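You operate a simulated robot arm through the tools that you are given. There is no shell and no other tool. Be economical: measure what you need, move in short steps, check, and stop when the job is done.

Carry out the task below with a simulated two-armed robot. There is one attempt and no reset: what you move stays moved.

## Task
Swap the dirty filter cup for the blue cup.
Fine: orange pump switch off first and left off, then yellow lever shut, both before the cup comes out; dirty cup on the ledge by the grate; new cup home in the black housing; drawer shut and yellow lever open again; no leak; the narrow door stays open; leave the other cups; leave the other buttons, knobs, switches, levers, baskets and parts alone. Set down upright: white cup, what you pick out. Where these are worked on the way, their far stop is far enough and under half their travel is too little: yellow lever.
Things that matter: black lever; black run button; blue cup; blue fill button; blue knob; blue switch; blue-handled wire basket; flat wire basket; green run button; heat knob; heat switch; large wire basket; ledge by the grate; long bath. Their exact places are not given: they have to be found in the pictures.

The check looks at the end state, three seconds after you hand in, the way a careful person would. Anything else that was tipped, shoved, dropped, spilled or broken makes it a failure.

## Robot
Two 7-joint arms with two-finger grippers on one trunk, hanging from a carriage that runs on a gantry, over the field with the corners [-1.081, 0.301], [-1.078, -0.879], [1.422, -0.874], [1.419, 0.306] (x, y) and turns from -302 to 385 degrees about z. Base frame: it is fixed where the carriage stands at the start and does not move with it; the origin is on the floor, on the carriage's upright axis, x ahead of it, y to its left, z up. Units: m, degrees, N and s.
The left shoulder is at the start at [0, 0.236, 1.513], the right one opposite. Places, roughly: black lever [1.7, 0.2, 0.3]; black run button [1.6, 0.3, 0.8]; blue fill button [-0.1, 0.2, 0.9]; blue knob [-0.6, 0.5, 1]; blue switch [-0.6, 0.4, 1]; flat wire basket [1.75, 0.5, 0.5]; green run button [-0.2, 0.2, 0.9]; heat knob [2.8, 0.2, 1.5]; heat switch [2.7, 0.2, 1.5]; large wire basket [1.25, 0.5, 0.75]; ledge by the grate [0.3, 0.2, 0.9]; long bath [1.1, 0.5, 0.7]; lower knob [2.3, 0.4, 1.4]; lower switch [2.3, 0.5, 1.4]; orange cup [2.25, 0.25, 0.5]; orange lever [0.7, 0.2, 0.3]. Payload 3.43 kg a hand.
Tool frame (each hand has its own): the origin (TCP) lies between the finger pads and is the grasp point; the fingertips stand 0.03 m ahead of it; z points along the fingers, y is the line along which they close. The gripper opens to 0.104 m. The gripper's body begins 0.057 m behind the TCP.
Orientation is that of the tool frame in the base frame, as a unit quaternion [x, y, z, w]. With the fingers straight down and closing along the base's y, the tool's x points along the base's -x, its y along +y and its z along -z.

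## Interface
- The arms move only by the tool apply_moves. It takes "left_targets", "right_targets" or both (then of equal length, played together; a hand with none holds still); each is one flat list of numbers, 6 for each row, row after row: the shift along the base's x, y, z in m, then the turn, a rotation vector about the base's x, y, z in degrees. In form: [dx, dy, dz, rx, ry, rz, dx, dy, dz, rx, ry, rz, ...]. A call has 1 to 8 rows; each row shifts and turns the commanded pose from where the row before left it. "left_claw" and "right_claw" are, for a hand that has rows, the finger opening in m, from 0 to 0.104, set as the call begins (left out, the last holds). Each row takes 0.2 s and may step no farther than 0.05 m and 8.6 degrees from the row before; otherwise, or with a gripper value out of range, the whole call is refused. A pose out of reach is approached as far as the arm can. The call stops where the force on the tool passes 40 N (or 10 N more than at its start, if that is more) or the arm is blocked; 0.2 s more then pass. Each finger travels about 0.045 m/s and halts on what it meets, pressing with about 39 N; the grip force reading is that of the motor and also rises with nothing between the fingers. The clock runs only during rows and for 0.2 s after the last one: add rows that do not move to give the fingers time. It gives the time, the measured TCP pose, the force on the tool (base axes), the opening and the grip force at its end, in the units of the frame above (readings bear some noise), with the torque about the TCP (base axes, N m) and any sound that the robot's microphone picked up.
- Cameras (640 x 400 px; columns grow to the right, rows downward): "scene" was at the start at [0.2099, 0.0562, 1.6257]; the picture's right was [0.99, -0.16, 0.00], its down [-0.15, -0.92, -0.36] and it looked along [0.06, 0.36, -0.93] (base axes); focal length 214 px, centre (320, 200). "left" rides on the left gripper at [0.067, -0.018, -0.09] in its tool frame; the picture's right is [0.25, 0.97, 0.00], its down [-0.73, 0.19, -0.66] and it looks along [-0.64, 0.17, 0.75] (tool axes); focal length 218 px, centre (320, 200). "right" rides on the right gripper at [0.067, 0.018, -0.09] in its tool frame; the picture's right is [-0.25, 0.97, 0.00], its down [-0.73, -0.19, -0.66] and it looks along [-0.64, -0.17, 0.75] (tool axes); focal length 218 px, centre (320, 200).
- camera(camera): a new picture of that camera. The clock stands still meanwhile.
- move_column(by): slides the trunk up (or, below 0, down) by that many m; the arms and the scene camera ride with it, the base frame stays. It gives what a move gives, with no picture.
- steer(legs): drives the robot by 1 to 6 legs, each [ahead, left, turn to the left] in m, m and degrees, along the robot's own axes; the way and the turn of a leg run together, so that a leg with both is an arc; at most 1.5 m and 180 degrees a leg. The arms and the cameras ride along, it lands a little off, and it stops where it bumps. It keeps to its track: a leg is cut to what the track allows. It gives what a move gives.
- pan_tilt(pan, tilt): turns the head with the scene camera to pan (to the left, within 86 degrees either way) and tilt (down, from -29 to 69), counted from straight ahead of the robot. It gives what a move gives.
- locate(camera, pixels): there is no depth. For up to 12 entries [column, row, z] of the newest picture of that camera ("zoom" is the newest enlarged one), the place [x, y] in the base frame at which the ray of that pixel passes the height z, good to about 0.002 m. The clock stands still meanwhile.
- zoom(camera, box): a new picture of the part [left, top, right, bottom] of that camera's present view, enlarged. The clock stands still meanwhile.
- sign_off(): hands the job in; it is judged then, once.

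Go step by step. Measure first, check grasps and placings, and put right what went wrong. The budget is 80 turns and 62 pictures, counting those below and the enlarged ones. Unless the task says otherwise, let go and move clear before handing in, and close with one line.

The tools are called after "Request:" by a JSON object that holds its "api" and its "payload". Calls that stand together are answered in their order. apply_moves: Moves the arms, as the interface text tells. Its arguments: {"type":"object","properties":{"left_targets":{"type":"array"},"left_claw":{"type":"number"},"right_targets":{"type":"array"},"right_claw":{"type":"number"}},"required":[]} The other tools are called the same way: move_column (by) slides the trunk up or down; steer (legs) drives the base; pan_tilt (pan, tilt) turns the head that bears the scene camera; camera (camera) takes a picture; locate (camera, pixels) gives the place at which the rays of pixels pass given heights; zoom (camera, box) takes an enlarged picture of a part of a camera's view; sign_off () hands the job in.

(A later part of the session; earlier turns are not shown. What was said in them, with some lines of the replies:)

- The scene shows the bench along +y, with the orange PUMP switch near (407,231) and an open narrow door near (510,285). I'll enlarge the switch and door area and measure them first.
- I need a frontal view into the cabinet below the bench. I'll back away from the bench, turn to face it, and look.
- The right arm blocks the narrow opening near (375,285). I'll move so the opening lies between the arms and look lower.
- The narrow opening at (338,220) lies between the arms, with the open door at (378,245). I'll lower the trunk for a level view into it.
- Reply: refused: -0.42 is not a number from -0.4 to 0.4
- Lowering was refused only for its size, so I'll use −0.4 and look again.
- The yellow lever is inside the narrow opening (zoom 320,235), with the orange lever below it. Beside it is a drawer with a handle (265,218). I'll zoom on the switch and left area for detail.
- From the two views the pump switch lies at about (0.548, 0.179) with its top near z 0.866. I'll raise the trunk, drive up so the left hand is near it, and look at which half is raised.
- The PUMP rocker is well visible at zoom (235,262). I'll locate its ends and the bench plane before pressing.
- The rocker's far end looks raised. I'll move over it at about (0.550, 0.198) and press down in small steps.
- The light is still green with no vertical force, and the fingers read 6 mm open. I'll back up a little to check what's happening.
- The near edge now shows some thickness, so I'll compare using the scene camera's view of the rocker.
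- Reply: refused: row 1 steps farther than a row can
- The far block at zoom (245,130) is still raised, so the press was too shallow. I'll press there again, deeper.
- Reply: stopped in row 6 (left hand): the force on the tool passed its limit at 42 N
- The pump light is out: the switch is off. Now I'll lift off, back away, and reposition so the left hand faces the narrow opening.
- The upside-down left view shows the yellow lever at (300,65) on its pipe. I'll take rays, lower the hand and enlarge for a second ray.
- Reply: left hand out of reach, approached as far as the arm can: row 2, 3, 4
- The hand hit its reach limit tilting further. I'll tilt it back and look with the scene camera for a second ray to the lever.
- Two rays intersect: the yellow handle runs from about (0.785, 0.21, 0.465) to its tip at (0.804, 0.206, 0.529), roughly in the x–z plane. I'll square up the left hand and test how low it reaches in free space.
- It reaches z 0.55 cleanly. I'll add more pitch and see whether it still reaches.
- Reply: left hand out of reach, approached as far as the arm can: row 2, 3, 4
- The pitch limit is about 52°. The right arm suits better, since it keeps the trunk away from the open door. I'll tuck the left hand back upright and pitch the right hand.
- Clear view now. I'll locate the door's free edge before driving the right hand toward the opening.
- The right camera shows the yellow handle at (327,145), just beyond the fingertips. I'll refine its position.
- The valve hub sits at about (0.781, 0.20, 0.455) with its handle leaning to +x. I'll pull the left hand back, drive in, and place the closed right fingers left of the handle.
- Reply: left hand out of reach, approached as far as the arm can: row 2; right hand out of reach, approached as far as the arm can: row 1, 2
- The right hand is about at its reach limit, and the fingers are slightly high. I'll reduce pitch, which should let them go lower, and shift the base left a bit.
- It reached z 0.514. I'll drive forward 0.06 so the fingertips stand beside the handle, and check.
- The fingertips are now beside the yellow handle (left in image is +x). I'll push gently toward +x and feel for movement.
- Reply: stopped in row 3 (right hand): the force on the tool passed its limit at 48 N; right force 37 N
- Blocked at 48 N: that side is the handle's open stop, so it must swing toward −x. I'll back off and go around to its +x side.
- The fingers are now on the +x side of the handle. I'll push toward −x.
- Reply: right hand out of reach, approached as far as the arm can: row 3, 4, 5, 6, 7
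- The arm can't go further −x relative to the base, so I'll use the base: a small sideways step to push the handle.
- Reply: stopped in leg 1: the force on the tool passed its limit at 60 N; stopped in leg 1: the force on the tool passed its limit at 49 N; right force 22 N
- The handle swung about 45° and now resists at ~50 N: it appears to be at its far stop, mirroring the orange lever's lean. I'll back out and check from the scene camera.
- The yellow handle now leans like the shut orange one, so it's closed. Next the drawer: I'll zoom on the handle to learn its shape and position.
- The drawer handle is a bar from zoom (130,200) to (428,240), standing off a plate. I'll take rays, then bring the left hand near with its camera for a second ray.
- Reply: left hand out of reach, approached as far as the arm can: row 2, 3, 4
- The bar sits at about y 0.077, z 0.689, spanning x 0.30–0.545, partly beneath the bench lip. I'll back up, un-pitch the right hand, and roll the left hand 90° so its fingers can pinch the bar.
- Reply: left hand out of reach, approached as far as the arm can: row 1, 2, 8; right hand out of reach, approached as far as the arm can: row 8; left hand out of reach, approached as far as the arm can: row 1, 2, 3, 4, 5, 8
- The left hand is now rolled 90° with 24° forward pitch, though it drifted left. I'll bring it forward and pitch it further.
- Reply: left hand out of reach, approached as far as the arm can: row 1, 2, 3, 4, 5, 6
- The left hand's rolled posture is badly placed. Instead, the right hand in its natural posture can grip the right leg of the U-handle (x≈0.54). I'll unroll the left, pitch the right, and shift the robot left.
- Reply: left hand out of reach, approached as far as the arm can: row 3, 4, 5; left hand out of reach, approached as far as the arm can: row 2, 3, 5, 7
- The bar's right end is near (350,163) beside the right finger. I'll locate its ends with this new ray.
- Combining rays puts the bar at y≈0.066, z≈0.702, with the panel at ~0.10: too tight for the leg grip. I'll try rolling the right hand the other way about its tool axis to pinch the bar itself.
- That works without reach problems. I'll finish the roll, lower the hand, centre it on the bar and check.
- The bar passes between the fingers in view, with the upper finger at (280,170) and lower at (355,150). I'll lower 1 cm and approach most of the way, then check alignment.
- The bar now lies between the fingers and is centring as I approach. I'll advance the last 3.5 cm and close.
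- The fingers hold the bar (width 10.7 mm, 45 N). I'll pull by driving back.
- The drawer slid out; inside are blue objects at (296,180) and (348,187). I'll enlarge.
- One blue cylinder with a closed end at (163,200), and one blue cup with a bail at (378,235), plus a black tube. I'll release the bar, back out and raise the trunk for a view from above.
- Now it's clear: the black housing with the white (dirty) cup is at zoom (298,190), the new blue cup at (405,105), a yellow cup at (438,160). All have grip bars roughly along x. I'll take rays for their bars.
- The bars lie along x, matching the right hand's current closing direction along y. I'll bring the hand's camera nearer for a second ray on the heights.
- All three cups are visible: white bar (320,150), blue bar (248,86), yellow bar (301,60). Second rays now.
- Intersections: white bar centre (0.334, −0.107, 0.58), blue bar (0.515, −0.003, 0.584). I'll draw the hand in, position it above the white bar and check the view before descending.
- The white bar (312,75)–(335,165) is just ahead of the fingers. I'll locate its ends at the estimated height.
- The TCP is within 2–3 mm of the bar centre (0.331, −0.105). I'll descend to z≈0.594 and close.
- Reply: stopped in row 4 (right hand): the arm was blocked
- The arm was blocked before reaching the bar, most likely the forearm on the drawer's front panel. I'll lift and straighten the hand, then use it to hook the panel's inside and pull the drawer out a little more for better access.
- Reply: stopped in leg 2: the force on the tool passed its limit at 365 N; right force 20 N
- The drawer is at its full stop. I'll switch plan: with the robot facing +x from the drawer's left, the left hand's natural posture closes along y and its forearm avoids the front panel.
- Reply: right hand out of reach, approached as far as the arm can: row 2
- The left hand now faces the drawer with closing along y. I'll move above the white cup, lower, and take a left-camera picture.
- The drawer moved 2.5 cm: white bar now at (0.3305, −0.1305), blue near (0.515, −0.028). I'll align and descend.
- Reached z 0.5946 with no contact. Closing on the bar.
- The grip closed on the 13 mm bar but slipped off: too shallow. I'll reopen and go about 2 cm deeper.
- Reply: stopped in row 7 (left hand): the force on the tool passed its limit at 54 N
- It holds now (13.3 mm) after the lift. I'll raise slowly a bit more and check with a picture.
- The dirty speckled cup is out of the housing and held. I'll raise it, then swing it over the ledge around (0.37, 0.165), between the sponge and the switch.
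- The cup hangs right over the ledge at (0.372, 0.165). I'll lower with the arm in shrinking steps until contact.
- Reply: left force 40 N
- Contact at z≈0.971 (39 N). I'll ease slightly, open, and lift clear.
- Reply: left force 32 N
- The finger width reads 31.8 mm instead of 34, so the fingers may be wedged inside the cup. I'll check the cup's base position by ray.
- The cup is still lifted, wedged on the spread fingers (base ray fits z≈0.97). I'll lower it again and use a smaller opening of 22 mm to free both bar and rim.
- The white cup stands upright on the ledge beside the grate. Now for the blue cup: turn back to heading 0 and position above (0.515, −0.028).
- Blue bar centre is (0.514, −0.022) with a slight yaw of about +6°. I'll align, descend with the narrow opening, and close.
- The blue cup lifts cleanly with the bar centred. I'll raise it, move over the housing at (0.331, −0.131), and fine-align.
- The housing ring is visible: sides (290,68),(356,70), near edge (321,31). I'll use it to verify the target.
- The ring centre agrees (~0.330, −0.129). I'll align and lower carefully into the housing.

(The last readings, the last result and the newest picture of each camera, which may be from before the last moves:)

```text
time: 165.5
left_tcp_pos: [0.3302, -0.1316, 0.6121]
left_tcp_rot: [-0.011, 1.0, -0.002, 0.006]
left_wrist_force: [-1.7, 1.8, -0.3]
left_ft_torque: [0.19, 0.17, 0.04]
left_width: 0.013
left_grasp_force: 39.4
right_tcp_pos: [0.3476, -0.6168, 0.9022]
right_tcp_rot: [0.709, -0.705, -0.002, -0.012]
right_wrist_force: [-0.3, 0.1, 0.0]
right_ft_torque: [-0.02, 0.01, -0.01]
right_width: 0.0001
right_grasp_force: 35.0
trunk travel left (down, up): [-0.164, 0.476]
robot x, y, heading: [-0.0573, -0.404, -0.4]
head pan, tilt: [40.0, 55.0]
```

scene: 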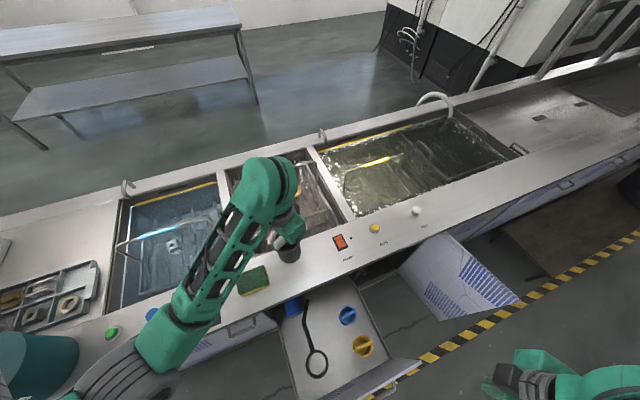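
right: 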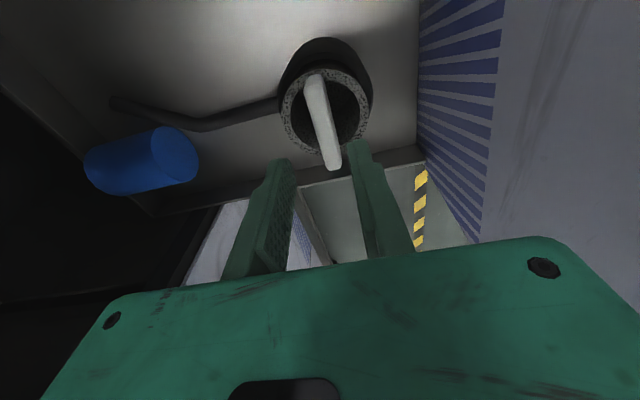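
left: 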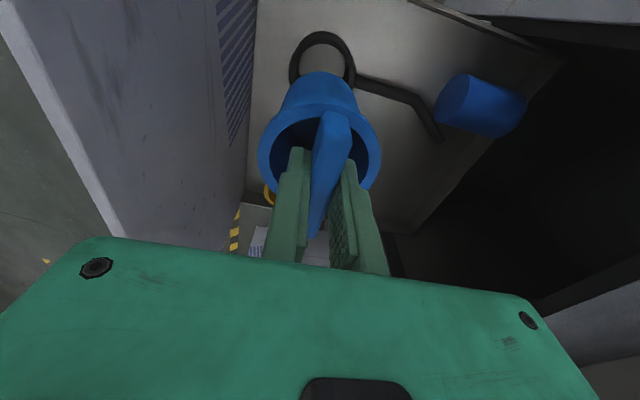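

It is sliding in (z 0.612, little force). I'll continue gently to the seat.

Request:
{"api": "apply_moves", "payload": {"left_targets": [0, 0, -0.01, 0, 0, 0, 0, 0, -0.008, 0, 0, 0, 0, 0, -0.006, 0, 0, 0, 0, 0, -0.005, 0, 0, 0, 0, 0, -0.004, 0, 0, 0]}}

```text
time: 166.7
left_tcp_pos: [0.332, -0.1295, 0.5856]
left_tcp_rot: [-0.01, 1.0, -0.001, 0.01]
left_wrist_force: [-12.6, -1.0, 38.4]
left_ft_torque: [-0.15, 0.05, -0.21]
left_width: 0.0134
left_grasp_force: 38.6
right_tcp_pos: [0.3471, -0.6159, 0.9015]
right_tcp_rot: [0.71, -0.704, -0.002, -0.011]
right_wrist_force: [-1.0, -0.4, 0.3]
right_ft_torque: [0.0, 0.0, -0.03]
right_width: 0.0
right_grasp_force: 34.9
trunk travel left (down, up): [-0.164, 0.476]
robot x, y, heading: [-0.0555, -0.403, -0.2]
head pan, tilt: [40.0, 55.0]
```

Seated at z≈0.586 with 38 N, within 2 mm of the cup's drawer-floor height, so fully home. Release with narrow opening and lift.

Request:
{"api": "apply_moves", "payload": {"left_targets": [0, 0, 0, 0, 0, 0, 0, 0, 0, 0, 0, 0, 0, 0, 0, 0, 0, 0], "left_claw": 0.022}}

Request:
{"api": "apply_moves", "payload": {"left_targets": [0, 0, 0.005, 0, 0, 0, 0, 0, 0.01, 0, 0, 0, 0, 0, 0.02, 0, 0, 0, 0, 0, 0.04, 0, 0, 0, 0, 0, 0.04, 0, 0, 0]}}

```text
time: 167.5
left_tcp_pos: [0.3312, -0.1305, 0.5807]
left_tcp_rot: [-0.009, 1.0, -0.002, 0.006]
left_wrist_force: [0.3, -0.6, 0.3]
left_ft_torque: [-0.03, 0.03, -0.01]
left_width: 0.0219
left_grasp_force: 0.1
right_tcp_pos: [0.3478, -0.6179, 0.9006]
right_tcp_rot: [0.709, -0.705, -0.001, -0.012]
right_wrist_force: [1.1, 0.1, -0.9]
right_ft_torque: [-0.02, 0.0, 0.0]
right_width: 0.0
right_grasp_force: 34.2
trunk travel left (down, up): [-0.164, 0.476]
robot x, y, heading: [-0.0557, -0.4032, 0.2]
head pan, tilt: [40.0, 55.0]
```

```text
time: 168.7
left_tcp_pos: [0.333, -0.1297, 0.6972]
left_tcp_rot: [-0.009, 1.0, -0.001, 0.006]
left_wrist_force: [-0.1, -0.4, 0.0]
left_ft_torque: [-0.04, -0.01, -0.02]
left_width: 0.022
left_grasp_force: 0.1
right_tcp_pos: [0.3482, -0.6181, 0.9022]
right_tcp_rot: [0.71, -0.705, -0.002, -0.013]
right_wrist_force: [0.3, 0.4, -0.1]
right_ft_torque: [0.03, 0.03, 0.0]
right_width: 0.0002
right_grasp_force: 34.8
trunk travel left (down, up): [-0.164, 0.476]
robot x, y, heading: [-0.057, -0.401, 0.0]
head pan, tilt: [40.0, 55.0]
```

The blue cup is released in the housing. Next I'll close the drawer: raise, back off, face the bench, and unroll the right hand for pushing.

Request:
{"api": "move_column", "payload": {"by": 0.25}}

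Request:
{"api": "steer", "payload": {"legs": [[0, -0.3, 0], [0, 0, 90], [-0.1, -0.255, 0]]}}

Request:
{"api": "apply_moves", "payload": {"right_targets": [0, 0, 0, 0, 0, -8.5, 0, 0, 0, 0, 0, -8.5, 0, 0, 0, 0, 0, -8.5, 0, 0, 0, 0, 0, -8.5, 0, 0, 0, 0, 0, -8.5, 0, 0, 0, 0, 0, -8.5, 0, 0, 0, 0, 0, -8.5, 0, 0, 0, 0, 0, -8.5]}}

Request:
{"api": "apply_moves", "payload": {"right_targets": [0, 0, 0, 0, 0, -8.5, 0, 0, 0, 0, 0, -8.5, 0, 0, 0, 0, 0, -4, 0, 0, 0, 8, 0, 0, 0, 0, 0, 8, 0, 0, 0, 0, 0, 8, 0, 0, 0, 0, 0, 8, 0, 0, 0, 0, 0, 8, 0, 0]}}

```text
time: 171.2
left_tcp_pos: [0.3327, -0.1309, 0.9467]
left_tcp_rot: [-0.01, 1.0, -0.002, 0.006]
left_wrist_force: [-0.1, -0.3, 0.9]
left_ft_torque: [0.01, 0.04, 0.0]
left_width: 0.0219
left_grasp_force: 0.2
right_tcp_pos: [0.3479, -0.6184, 1.1512]
right_tcp_rot: [0.71, -0.704, -0.002, -0.013]
right_wrist_force: [0.3, -0.5, -0.4]
right_ft_torque: [0.02, 0.02, 0.04]
right_width: 0.0
right_grasp_force: 34.9
trunk travel left (down, up): [-0.414, 0.226]
robot x, y, heading: [-0.0541, -0.3983, -0.1]
head pan, tilt: [40.0, 55.0]
```

```text
time: 178.7
left_tcp_pos: [-0.0765, -0.4155, 0.9475]
left_tcp_rot: [0.716, -0.698, -0.003, -0.005]
left_wrist_force: [-0.6, -0.6, 0.3]
left_ft_torque: [-0.02, -0.01, 0.0]
left_width: 0.022
left_grasp_force: 0.1
right_tcp_pos: [0.4114, -0.3977, 1.1512]
right_tcp_rot: [1.0, 0.007, -0.008, -0.007]
right_wrist_force: [0.7, -0.4, -0.3]
right_ft_torque: [0.01, 0.0, -0.01]
right_width: 0.0
right_grasp_force: 34.6
trunk travel left (down, up): [-0.414, 0.226]
robot x, y, heading: [0.1961, -0.8023, 90.6]
head pan, tilt: [40.0, 55.0]
```

```text
time: 180.4
left_tcp_pos: [-0.0763, -0.415, 0.9464]
left_tcp_rot: [0.716, -0.698, -0.003, -0.005]
left_wrist_force: [0.1, -0.9, 0.0]
left_ft_torque: [0.03, -0.02, 0.01]
left_width: 0.0221
left_grasp_force: 0.1
right_tcp_pos: [0.4093, -0.3981, 1.1516]
right_tcp_rot: [0.832, -0.555, -0.004, -0.012]
right_wrist_force: [-0.2, 0.3, 0.2]
right_ft_torque: [0.04, 0.0, -0.01]
right_width: 0.0
right_grasp_force: 34.8
trunk travel left (down, up): [-0.414, 0.226]
robot x, y, heading: [0.1963, -0.8019, 90.4]
head pan, tilt: [40.0, 55.0]
```

```text
time: 182.2
left_tcp_pos: [-0.0775, -0.4167, 0.9469]
left_tcp_rot: [0.716, -0.698, -0.003, -0.005]
left_wrist_force: [-0.1, -0.1, 0.5]
left_ft_torque: [0.01, 0.01, 0.02]
left_width: 0.0219
left_grasp_force: 0.1
right_tcp_pos: [0.4103, -0.3978, 1.1512]
right_tcp_rot: [0.669, -0.654, -0.241, -0.258]
right_wrist_force: [0.1, 0.5, -0.7]
right_ft_torque: [0.02, -0.01, -0.02]
right_width: 0.0
right_grasp_force: 34.7
trunk travel left (down, up): [-0.414, 0.226]
robot x, y, heading: [0.1955, -0.8023, 90.0]
head pan, tilt: [40.0, 55.0]
5 turns are left
```

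Only 5 turns remain, so I'll combine steps: lower, tuck the left hand, and push the drawer shut with the right fingertips in several legs, ending with a force-limited arm push.

Request:
{"api": "move_column", "payload": {"by": -0.4}}

Request:
{"api": "apply_moves", "payload": {"left_targets": [0, -0.04, 0, 0, 0, 0, 0, -0.04, 0, 0, 0, 0, 0, -0.04, 0, 0, 0, 0, 0, -0.04, 0, 0, 0, 0], "right_targets": [0, 0, -0.02, 0, 0, 0, 0, 0, -0.02, 0, 0, 0, 0, 0, -0.02, 0, 0, 0, 0, 0, -0.02, 0, 0, 0], "right_claw": 0}}

Request:
{"api": "steer", "payload": {"legs": [[0.125, 0, 0]]}}

Request:
{"api": "steer", "payload": {"legs": [[0.17, 0, 0]]}}

Request:
{"api": "steer", "payload": {"legs": [[0.165, 0, 0]]}}

Request:
{"api": "apply_moves", "payload": {"right_targets": [0, 0.01, 0, 0, 0, 0, 0, 0.01, 0, 0, 0, 0, 0, 0.01, 0, 0, 0, 0, 0, 0.01, 0, 0, 0, 0, 0, 0.01, 0, 0, 0, 0, 0, 0.01, 0, 0, 0, 0]}}

Request:
{"api": "pan_tilt", "payload": {"pan": -20, "tilt": 50}}

```text
time: 186.1
left_tcp_pos: [-0.0778, -0.4163, 0.5455]
left_tcp_rot: [0.717, -0.697, -0.004, -0.006]
left_wrist_force: [0.0, 0.1, 0.8]
left_ft_torque: [0.01, 0.02, 0.02]
left_width: 0.0222
left_grasp_force: 0.0
right_tcp_pos: [0.4105, -0.3968, 0.7507]
right_tcp_rot: [0.67, -0.654, -0.239, -0.257]
right_wrist_force: [0.1, -0.1, -0.9]
right_ft_torque: [0.01, 0.0, -0.01]
right_width: 0.0001
right_grasp_force: 34.7
trunk travel left (down, up): [-0.014, 0.626]
robot x, y, heading: [0.1961, -0.8058, 90.1]
head pan, tilt: [40.0, 55.0]
```

```text
time: 187.1
left_tcp_pos: [-0.0768, -0.5797, 0.5464]
left_tcp_rot: [0.716, -0.698, -0.002, -0.004]
left_wrist_force: [-0.6, -0.4, -0.5]
left_ft_torque: [0.0, 0.0, -0.01]
left_width: 0.0219
left_grasp_force: 0.1
right_tcp_pos: [0.4112, -0.402, 0.6707]
right_tcp_rot: [0.67, -0.655, -0.238, -0.256]
right_wrist_force: [0.3, -1.4, 0.0]
right_ft_torque: [0.03, 0.0, 0.0]
right_width: 0.0
right_grasp_force: 34.4
trunk travel left (down, up): [-0.014, 0.626]
robot x, y, heading: [0.1923, -0.8029, 90.2]
head pan, tilt: [40.0, 55.0]
```

```text
time: 188.3
left_tcp_pos: [-0.0764, -0.4508, 0.5459]
left_tcp_rot: [0.717, -0.697, -0.003, -0.005]
left_wrist_force: [0.2, 0.3, 0.3]
left_ft_torque: [0.01, -0.02, 0.0]
left_width: 0.0218
left_grasp_force: 0.0
right_tcp_pos: [0.4098, -0.2723, 0.672]
right_tcp_rot: [0.671, -0.653, -0.239, -0.256]
right_wrist_force: [-1.1, -0.1, -0.2]
right_ft_torque: [0.0, 0.03, 0.02]
right_width: 0.0
right_grasp_force: 35.1
trunk travel left (down, up): [-0.014, 0.626]
robot x, y, heading: [0.196, -0.6713, 90.1]
head pan, tilt: [40.0, 55.0]
```

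```text
time: 189.8
left_tcp_pos: [-0.0783, -0.2834, 0.5462]
left_tcp_rot: [0.717, -0.697, -0.002, -0.005]
left_wrist_force: [-0.3, 0.0, -0.1]
left_ft_torque: [-0.02, 0.0, 0.01]
left_width: 0.0221
left_grasp_force: 0.0
right_tcp_pos: [0.4091, -0.1046, 0.6731]
right_tcp_rot: [0.671, -0.653, -0.24, -0.256]
right_wrist_force: [0.2, 0.0, 0.4]
right_ft_torque: [-0.02, -0.04, -0.02]
right_width: 0.0001
right_grasp_force: 35.3
trunk travel left (down, up): [-0.014, 0.626]
robot x, y, heading: [0.1964, -0.5114, 90.2]
head pan, tilt: [40.0, 55.0]
```

```text
time: 191.2
left_tcp_pos: [-0.0776, -0.1189, 0.5459]
left_tcp_rot: [0.716, -0.698, -0.003, -0.006]
left_wrist_force: [0.6, 0.1, -0.1]
left_ft_torque: [-0.03, -0.02, 0.0]
left_width: 0.022
left_grasp_force: 0.1
right_tcp_pos: [0.4106, 0.0587, 0.6723]
right_tcp_rot: [0.67, -0.654, -0.24, -0.257]
right_wrist_force: [-0.2, -0.7, -0.4]
right_ft_torque: [-0.01, -0.02, -0.01]
right_width: 0.0
right_grasp_force: 34.5
trunk travel left (down, up): [-0.014, 0.626]
robot x, y, heading: [0.1953, -0.3452, 90.4]
head pan, tilt: [40.0, 55.0]
```

```text
time: 192.1
left_tcp_pos: [-0.0776, -0.1254, 0.5438]
left_tcp_rot: [0.716, -0.698, -0.002, -0.004]
left_wrist_force: [-0.3, 1.1, 0.1]
left_ft_torque: [-0.01, -0.01, 0.02]
left_width: 0.0221
left_grasp_force: 0.0
right_tcp_pos: [0.4092, 0.0769, 0.6613]
right_tcp_rot: [0.672, -0.659, -0.232, -0.246]
right_wrist_force: [0.6, -22.3, -11.4]
right_ft_torque: [0.91, 0.18, -0.25]
right_width: 0.0
right_grasp_force: 35.5
trunk travel left (down, up): [-0.014, 0.626]
robot x, y, heading: [0.1923, -0.3473, 90.0]
head pan, tilt: [40.0, 55.0]
stopped in row 4 (right hand): the force on the tool passed its limit at 42 N (the readings are from after the stop); the commanded pose is now the measured one
```

```text
time: 193.4
left_tcp_pos: [-0.0772, -0.1274, 0.545]
left_tcp_rot: [0.716, -0.698, 0.0, -0.003]
left_wrist_force: [-0.1, -0.1, -0.4]
left_ft_torque: [-0.02, -0.02, 0.02]
left_width: 0.022
left_grasp_force: 0.0
right_tcp_pos: [0.409, 0.0763, 0.6618]
right_tcp_rot: [0.672, -0.659, -0.231, -0.248]
right_wrist_force: [4.0, -18.0, -30.0]
right_ft_torque: [1.09, 0.39, -0.18]
right_width: 0.006
right_grasp_force: 35.0
trunk travel left (down, up): [-0.014, 0.626]
robot x, y, heading: [0.1911, -0.3453, 90.1]
head pan, tilt: [-20.0, 50.0]
4 turns are left
```

The drawer stopped with the fingertips at y≈0.096, matching its closed face. Now I'll back off and bring the right hand to the lever posture in front of the narrow opening.

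Request:
{"api": "apply_moves", "payload": {"right_targets": [0, -0.02, 0.005, 0, 0, 0, 0, 0, 0, 0, 0, 0], "right_claw": 0}}

Request:
{"api": "steer", "payload": {"legs": [[-0.3, 0, 0]]}}

Request:
{"api": "apply_moves", "payload": {"right_targets": [0, 0.01, -0.038, 0, 0, 0, 0, 0.01, -0.038, 0, 0, 0, 0, 0.01, -0.038, 0, 0, 0, 0, 0, -0.038, 0, 0, 0, 0, 0, 0, 0, 0, 0]}}

Request:
{"api": "steer", "payload": {"legs": [[0, -0.316, 0]]}}

Request:
{"api": "steer", "payload": {"legs": [[0.3, 0, 0]]}}

Request:
{"api": "camera", "payload": {"camera": "right"}}

```text
time: 194.0
left_tcp_pos: [-0.079, -0.1223, 0.5457]
left_tcp_rot: [0.716, -0.698, -0.003, -0.005]
left_wrist_force: [-0.9, -0.2, -0.4]
left_ft_torque: [0.03, -0.02, -0.01]
left_width: 0.0223
left_grasp_force: 0.1
right_tcp_pos: [0.4082, 0.0647, 0.677]
right_tcp_rot: [0.671, -0.655, -0.239, -0.253]
right_wrist_force: [-0.5, -5.0, -7.3]
right_ft_torque: [0.12, 0.06, -0.08]
right_width: 0.0002
right_grasp_force: 34.7
trunk travel left (down, up): [-0.014, 0.626]
robot x, y, heading: [0.1938, -0.3433, 90.1]
head pan, tilt: [-20.0, 50.0]
```

```text
time: 196.0
left_tcp_pos: [-0.0775, -0.4193, 0.5458]
left_tcp_rot: [0.716, -0.698, -0.002, -0.005]
left_wrist_force: [0.1, 0.5, 0.0]
left_ft_torque: [-0.02, 0.0, 0.02]
left_width: 0.0221
left_grasp_force: 0.0
right_tcp_pos: [0.4091, -0.234, 0.6757]
right_tcp_rot: [0.671, -0.655, -0.237, -0.253]
right_wrist_force: [-0.9, 0.2, -0.1]
right_ft_torque: [-0.03, 0.05, -0.01]
right_width: 0.0
right_grasp_force: 34.5
trunk travel left (down, up): [-0.014, 0.626]
robot x, y, heading: [0.1923, -0.6444, 90.0]
head pan, tilt: [-20.0, 50.0]
```

```text
time: 197.2
left_tcp_pos: [-0.0779, -0.419, 0.5463]
left_tcp_rot: [0.715, -0.699, -0.002, -0.005]
left_wrist_force: [-0.2, -0.1, -0.1]
left_ft_torque: [0.01, -0.02, -0.01]
left_width: 0.0222
left_grasp_force: 0.0
right_tcp_pos: [0.4111, -0.205, 0.5228]
right_tcp_rot: [0.671, -0.656, -0.236, -0.253]
right_wrist_force: [-0.1, 1.0, 0.1]
right_ft_torque: [0.01, 0.02, 0.02]
right_width: 0.0
right_grasp_force: 35.2
trunk travel left (down, up): [-0.014, 0.626]
robot x, y, heading: [0.1921, -0.6438, 90.2]
head pan, tilt: [-20.0, 50.0]
```

```text
time: 199.3
left_tcp_pos: [0.2401, -0.4181, 0.5458]
left_tcp_rot: [0.715, -0.699, -0.002, -0.005]
left_wrist_force: [-0.2, 0.9, 0.7]
left_ft_torque: [-0.02, 0.01, -0.04]
left_width: 0.0223
left_grasp_force: 0.0
right_tcp_pos: [0.7271, -0.205, 0.5227]
right_tcp_rot: [0.67, -0.657, -0.236, -0.253]
right_wrist_force: [1.3, 0.5, 0.0]
right_ft_torque: [0.01, 0.01, 0.01]
right_width: 0.0
right_grasp_force: 34.4
trunk travel left (down, up): [-0.014, 0.626]
robot x, y, heading: [0.512, -0.6469, 89.8]
head pan, tilt: [-20.0, 50.0]
```

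```text
time: 201.4
left_tcp_pos: [0.2392, -0.1121, 0.546]
left_tcp_rot: [0.714, -0.7, -0.003, -0.004]
left_wrist_force: [-0.3, 0.5, 0.1]
left_ft_torque: [0.02, -0.02, 0.01]
left_width: 0.0217
left_grasp_force: 0.0
right_tcp_pos: [0.728, 0.1008, 0.5233]
right_tcp_rot: [0.67, -0.657, -0.236, -0.252]
right_wrist_force: [-0.1, 0.5, 0.3]
right_ft_torque: [0.04, 0.0, -0.02]
right_width: 0.0
right_grasp_force: 34.1
trunk travel left (down, up): [-0.014, 0.626]
robot x, y, heading: [0.5094, -0.3386, 90.1]
head pan, tilt: [-20.0, 50.0]
```

```text
1 pictures are left
3 turns are left
```

right: 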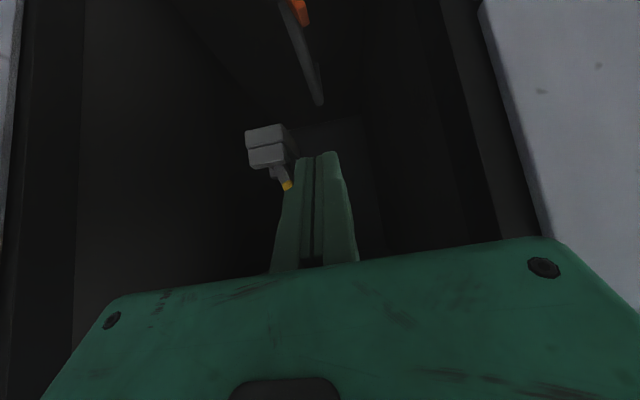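

The hub is at (267,145), and the handle leans toward −x behind the fingers. I'll shift slightly left with a little yaw, advance beside the handle, push +x until its open stop, and check.

Request:
{"api": "steer", "payload": {"legs": [[0, 0.016, 0]]}}

Request:
{"api": "apply_moves", "payload": {"right_targets": [0, 0, -0.008, 0, 0, 6, 0, 0, 0, 0, 0, 0]}}

Request:
{"api": "steer", "payload": {"legs": [[0.09, 0, 0]]}}

Request:
{"api": "apply_moves", "payload": {"right_targets": [0.012, 0, 0, 0, 0, 0, 0.012, 0, 0, 0, 0, 0, 0.012, 0, 0, 0, 0, 0, 0.012, 0, 0, 0, 0, 0, 0.012, 0, 0, 0, 0, 0, 0.012, 0, 0, 0, 0, 0, 0.012, 0, 0, 0, 0, 0]}}

Request:
{"api": "apply_moves", "payload": {"right_targets": [0.01, 0, 0, 0, 0, 0, 0.01, 0, 0, 0, 0, 0, 0.01, 0, 0, 0, 0, 0]}}

Request:
{"api": "camera", "payload": {"camera": "right"}}

```text
time: 202.2
left_tcp_pos: [0.2288, -0.1113, 0.5453]
left_tcp_rot: [0.715, -0.699, -0.002, -0.006]
left_wrist_force: [0.6, -0.3, 1.0]
left_ft_torque: [0.01, 0.02, 0.01]
left_width: 0.0222
left_grasp_force: 0.1
right_tcp_pos: [0.7172, 0.1015, 0.5233]
right_tcp_rot: [0.67, -0.656, -0.237, -0.253]
right_wrist_force: [1.1, -0.8, 0.4]
right_ft_torque: [0.03, 0.08, 0.04]
right_width: 0.0
right_grasp_force: 35.2
trunk travel left (down, up): [-0.014, 0.626]
robot x, y, heading: [0.4911, -0.3355, 89.7]
head pan, tilt: [-20.0, 50.0]
```

```text
time: 202.8
left_tcp_pos: [0.2241, -0.112, 0.5452]
left_tcp_rot: [0.716, -0.698, -0.003, -0.005]
left_wrist_force: [-0.9, -0.5, 0.4]
left_ft_torque: [-0.03, 0.02, -0.03]
left_width: 0.0218
left_grasp_force: 0.1
right_tcp_pos: [0.712, 0.1014, 0.519]
right_tcp_rot: [0.697, -0.629, -0.245, -0.243]
right_wrist_force: [0.8, -0.7, -0.1]
right_ft_torque: [0.0, 0.03, -0.01]
right_width: 0.0
right_grasp_force: 34.8
right hand out of reach, approached as far as the arm can: row 1
trunk travel left (down, up): [-0.014, 0.626]
robot x, y, heading: [0.4936, -0.3366, 89.6]
head pan, tilt: [-20.0, 50.0]
```

```text
time: 203.9
left_tcp_pos: [0.2241, -0.0211, 0.5454]
left_tcp_rot: [0.715, -0.699, -0.003, -0.005]
left_wrist_force: [0.4, 0.6, 1.1]
left_ft_torque: [-0.02, 0.05, 0.02]
left_width: 0.0221
left_grasp_force: 0.0
right_tcp_pos: [0.7113, 0.1917, 0.5174]
right_tcp_rot: [0.696, -0.63, -0.245, -0.243]
right_wrist_force: [0.7, -0.4, 0.7]
right_ft_torque: [-0.01, 0.0, -0.02]
right_width: 0.0001
right_grasp_force: 34.5
trunk travel left (down, up): [-0.014, 0.626]
robot x, y, heading: [0.4985, -0.2494, 89.8]
head pan, tilt: [-20.0, 50.0]
```

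```text
time: 205.5
left_tcp_pos: [0.2235, -0.0209, 0.5465]
left_tcp_rot: [0.715, -0.7, -0.002, -0.005]
left_wrist_force: [0.5, 0.2, -0.5]
left_ft_torque: [0.01, 0.02, 0.01]
left_width: 0.0219
left_grasp_force: 0.1
right_tcp_pos: [0.7238, 0.1922, 0.5176]
right_tcp_rot: [0.696, -0.631, -0.241, -0.244]
right_wrist_force: [0.1, 1.4, -0.7]
right_ft_torque: [-0.01, 0.01, 0.0]
right_width: 0.0
right_grasp_force: 34.6
right hand out of reach, approached as far as the arm can: row 2, 3, 4, 5, 6, 7
trunk travel left (down, up): [-0.014, 0.626]
robot x, y, heading: [0.4997, -0.2467, 90.0]
head pan, tilt: [-20.0, 50.0]
```

```text
time: 206.3
left_tcp_pos: [0.2242, -0.0199, 0.5467]
left_tcp_rot: [0.714, -0.7, -0.002, -0.004]
left_wrist_force: [0.0, -0.6, 0.0]
left_ft_torque: [0.0, -0.01, -0.02]
left_width: 0.022
left_grasp_force: 0.0
right_tcp_pos: [0.7224, 0.1925, 0.5184]
right_tcp_rot: [0.695, -0.631, -0.241, -0.245]
right_wrist_force: [0.5, -0.2, -1.4]
right_ft_torque: [-0.02, 0.01, 0.0]
right_width: 0.0002
right_grasp_force: 34.9
right hand out of reach, approached as far as the arm can: row 1, 2, 3
trunk travel left (down, up): [-0.014, 0.626]
robot x, y, heading: [0.4962, -0.2452, 90.3]
head pan, tilt: [-20.0, 50.0]
```

```text
0 pictures are left
2 turns are left
```

right: 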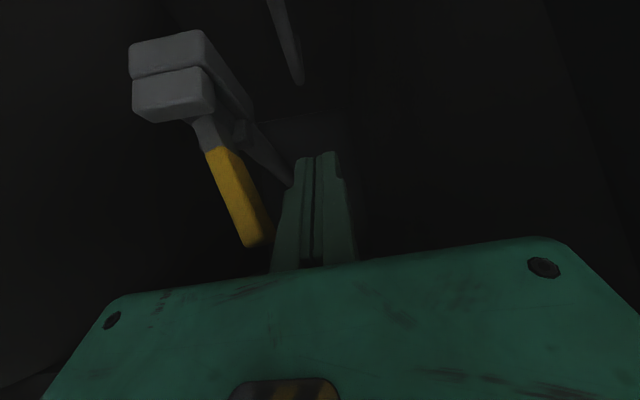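

The fingers are on the −x side of the handle but the arm can't push further in +x, so I'll push with the base in small sideways steps until the open stop resists.

Request:
{"api": "steer", "payload": {"legs": [[0, -0.03, 0]]}}

Request:
{"api": "steer", "payload": {"legs": [[0, -0.03, 0]]}}

Request:
{"api": "steer", "payload": {"legs": [[0, -0.03, 0]]}}

Request:
{"api": "steer", "payload": {"legs": [[0, -0.03, 0]]}}

Request:
{"api": "steer", "payload": {"legs": [[0, -0.02, 0]]}}

```text
time: 207.1
left_tcp_pos: [0.2484, -0.0206, 0.5462]
left_tcp_rot: [0.716, -0.699, -0.003, -0.004]
left_wrist_force: [0.3, 0.8, -0.4]
left_ft_torque: [0.03, -0.04, 0.01]
left_width: 0.022
left_grasp_force: 0.0
right_tcp_pos: [0.7477, 0.1927, 0.5179]
right_tcp_rot: [0.696, -0.631, -0.243, -0.243]
right_wrist_force: [0.4, 0.6, 0.7]
right_ft_torque: [0.0, -0.04, -0.03]
right_width: 0.0
right_grasp_force: 34.7
trunk travel left (down, up): [-0.014, 0.626]
robot x, y, heading: [0.5261, -0.2453, 89.9]
head pan, tilt: [-20.0, 50.0]
```

```text
time: 208.1
left_tcp_pos: [0.2821, -0.0213, 0.546]
left_tcp_rot: [0.716, -0.698, -0.003, -0.005]
left_wrist_force: [-0.4, 0.6, 0.0]
left_ft_torque: [0.01, -0.02, 0.0]
left_width: 0.0221
left_grasp_force: 0.0
right_tcp_pos: [0.7745, 0.1923, 0.519]
right_tcp_rot: [0.697, -0.629, -0.249, -0.236]
right_wrist_force: [-4.6, 0.8, -0.4]
right_ft_torque: [0.01, 0.09, 0.03]
right_width: 0.0001
right_grasp_force: 34.3
trunk travel left (down, up): [-0.014, 0.626]
robot x, y, heading: [0.5572, -0.2478, 90.1]
head pan, tilt: [-20.0, 50.0]
stopped in leg 1: the force on the tool passed its limit at 42 N (the readings are from after the stop); the commanded pose is now the measured one
```

```text
time: 209.0
left_tcp_pos: [0.2948, -0.0217, 0.5465]
left_tcp_rot: [0.717, -0.697, -0.003, -0.004]
left_wrist_force: [-0.1, 0.6, -0.5]
left_ft_torque: [0.0, -0.04, 0.02]
left_width: 0.022
left_grasp_force: 0.1
right_tcp_pos: [0.7757, 0.1937, 0.5185]
right_tcp_rot: [0.7, -0.627, -0.26, -0.223]
right_wrist_force: [-25.0, 0.8, -0.4]
right_ft_torque: [-0.04, 0.45, 0.06]
right_width: 0.0003
right_grasp_force: 34.7
trunk travel left (down, up): [-0.014, 0.626]
robot x, y, heading: [0.5741, -0.2499, 90.2]
head pan, tilt: [-20.0, 50.0]
stopped in leg 1: the force on the tool passed its limit at 52 N (the readings are from after the stop); the commanded pose is now the measured one
```

```text
time: 209.8
left_tcp_pos: [0.3029, -0.0235, 0.5471]
left_tcp_rot: [0.719, -0.695, -0.005, -0.002]
left_wrist_force: [0.9, -0.7, 0.0]
left_ft_torque: [-0.03, -0.02, 0.01]
left_width: 0.0219
left_grasp_force: 0.0
right_tcp_pos: [0.777, 0.194, 0.5187]
right_tcp_rot: [0.701, -0.625, -0.264, -0.218]
right_wrist_force: [-33.4, 1.2, -0.9]
right_ft_torque: [0.01, 0.57, 0.1]
right_width: 0.0002
right_grasp_force: 34.9
trunk travel left (down, up): [-0.014, 0.626]
robot x, y, heading: [0.5874, -0.2489, 90.4]
head pan, tilt: [-20.0, 50.0]
stopped in leg 1: the force on the tool passed its limit at 53 N (the readings are from after the stop); the commanded pose is now the measured one
```

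```text
time: 210.6
left_tcp_pos: [0.3073, -0.0236, 0.5472]
left_tcp_rot: [0.719, -0.695, -0.005, -0.004]
left_wrist_force: [-0.9, 0.0, 0.7]
left_ft_torque: [0.0, -0.01, -0.04]
left_width: 0.0222
left_grasp_force: 0.2
right_tcp_pos: [0.7774, 0.1943, 0.5204]
right_tcp_rot: [0.704, -0.621, -0.268, -0.215]
right_wrist_force: [-34.2, 1.3, -0.5]
right_ft_torque: [0.04, 0.54, 0.07]
right_width: 0.0
right_grasp_force: 35.3
trunk travel left (down, up): [-0.014, 0.626]
robot x, y, heading: [0.5901, -0.2455, 90.9]
head pan, tilt: [-20.0, 50.0]
stopped in leg 1: the force on the tool passed its limit at 52 N (the readings are from after the stop); the commanded pose is now the measured one
1 turns are left
```

The handle is firm at its open stop: blocked at x≈0.777 with about 52 N, the same place as at the start. I'll step off it, back out clear and hand in.

Request:
{"api": "steer", "payload": {"legs": [[0, 0.045, 0]]}}

Request:
{"api": "steer", "payload": {"legs": [[-0.4, 0, 0]]}}

Request:
{"api": "sign_off", "payload": {}}

```text
time: 211.5
left_tcp_pos: [0.2818, -0.0251, 0.5438]
left_tcp_rot: [0.719, -0.695, -0.002, -0.006]
left_wrist_force: [-0.2, 0.3, -0.5]
left_ft_torque: [-0.01, 0.06, 0.0]
left_width: 0.022
left_grasp_force: 0.1
right_tcp_pos: [0.7549, 0.1931, 0.5233]
right_tcp_rot: [0.704, -0.622, -0.263, -0.22]
right_wrist_force: [0.5, -0.6, -0.5]
right_ft_torque: [-0.05, 0.02, 0.01]
right_width: 0.0
right_grasp_force: 34.9
trunk travel left (down, up): [-0.014, 0.626]
robot x, y, heading: [0.5519, -0.2445, 90.7]
head pan, tilt: [-20.0, 50.0]
```

```text
time: 214.0
left_tcp_pos: [0.2802, -0.4207, 0.546]
left_tcp_rot: [0.719, -0.695, -0.002, -0.005]
left_wrist_force: [0.2, 0.2, -0.3]
left_ft_torque: [-0.01, -0.03, 0.0]
left_width: 0.0223
left_grasp_force: 0.1
right_tcp_pos: [0.7532, -0.2029, 0.5223]
right_tcp_rot: [0.704, -0.622, -0.264, -0.22]
right_wrist_force: [0.5, 1.0, 0.4]
right_ft_torque: [-0.02, -0.03, 0.03]
right_width: 0.0
right_grasp_force: 34.7
trunk travel left (down, up): [-0.014, 0.626]
robot x, y, heading: [0.5542, -0.6483, 90.7]
head pan, tilt: [-20.0, 50.0]
```

```text
The job is handed in.
```

The cup swap is done and handed in: pump off, dirty white cup upright on the ledge, blue cup in the black housing, drawer shut, yellow lever back open, narrow door untouched. With no pictures left, the closed drawer, the reopened lever and the absence of leaks rest on contact forces and positions, not a final look.
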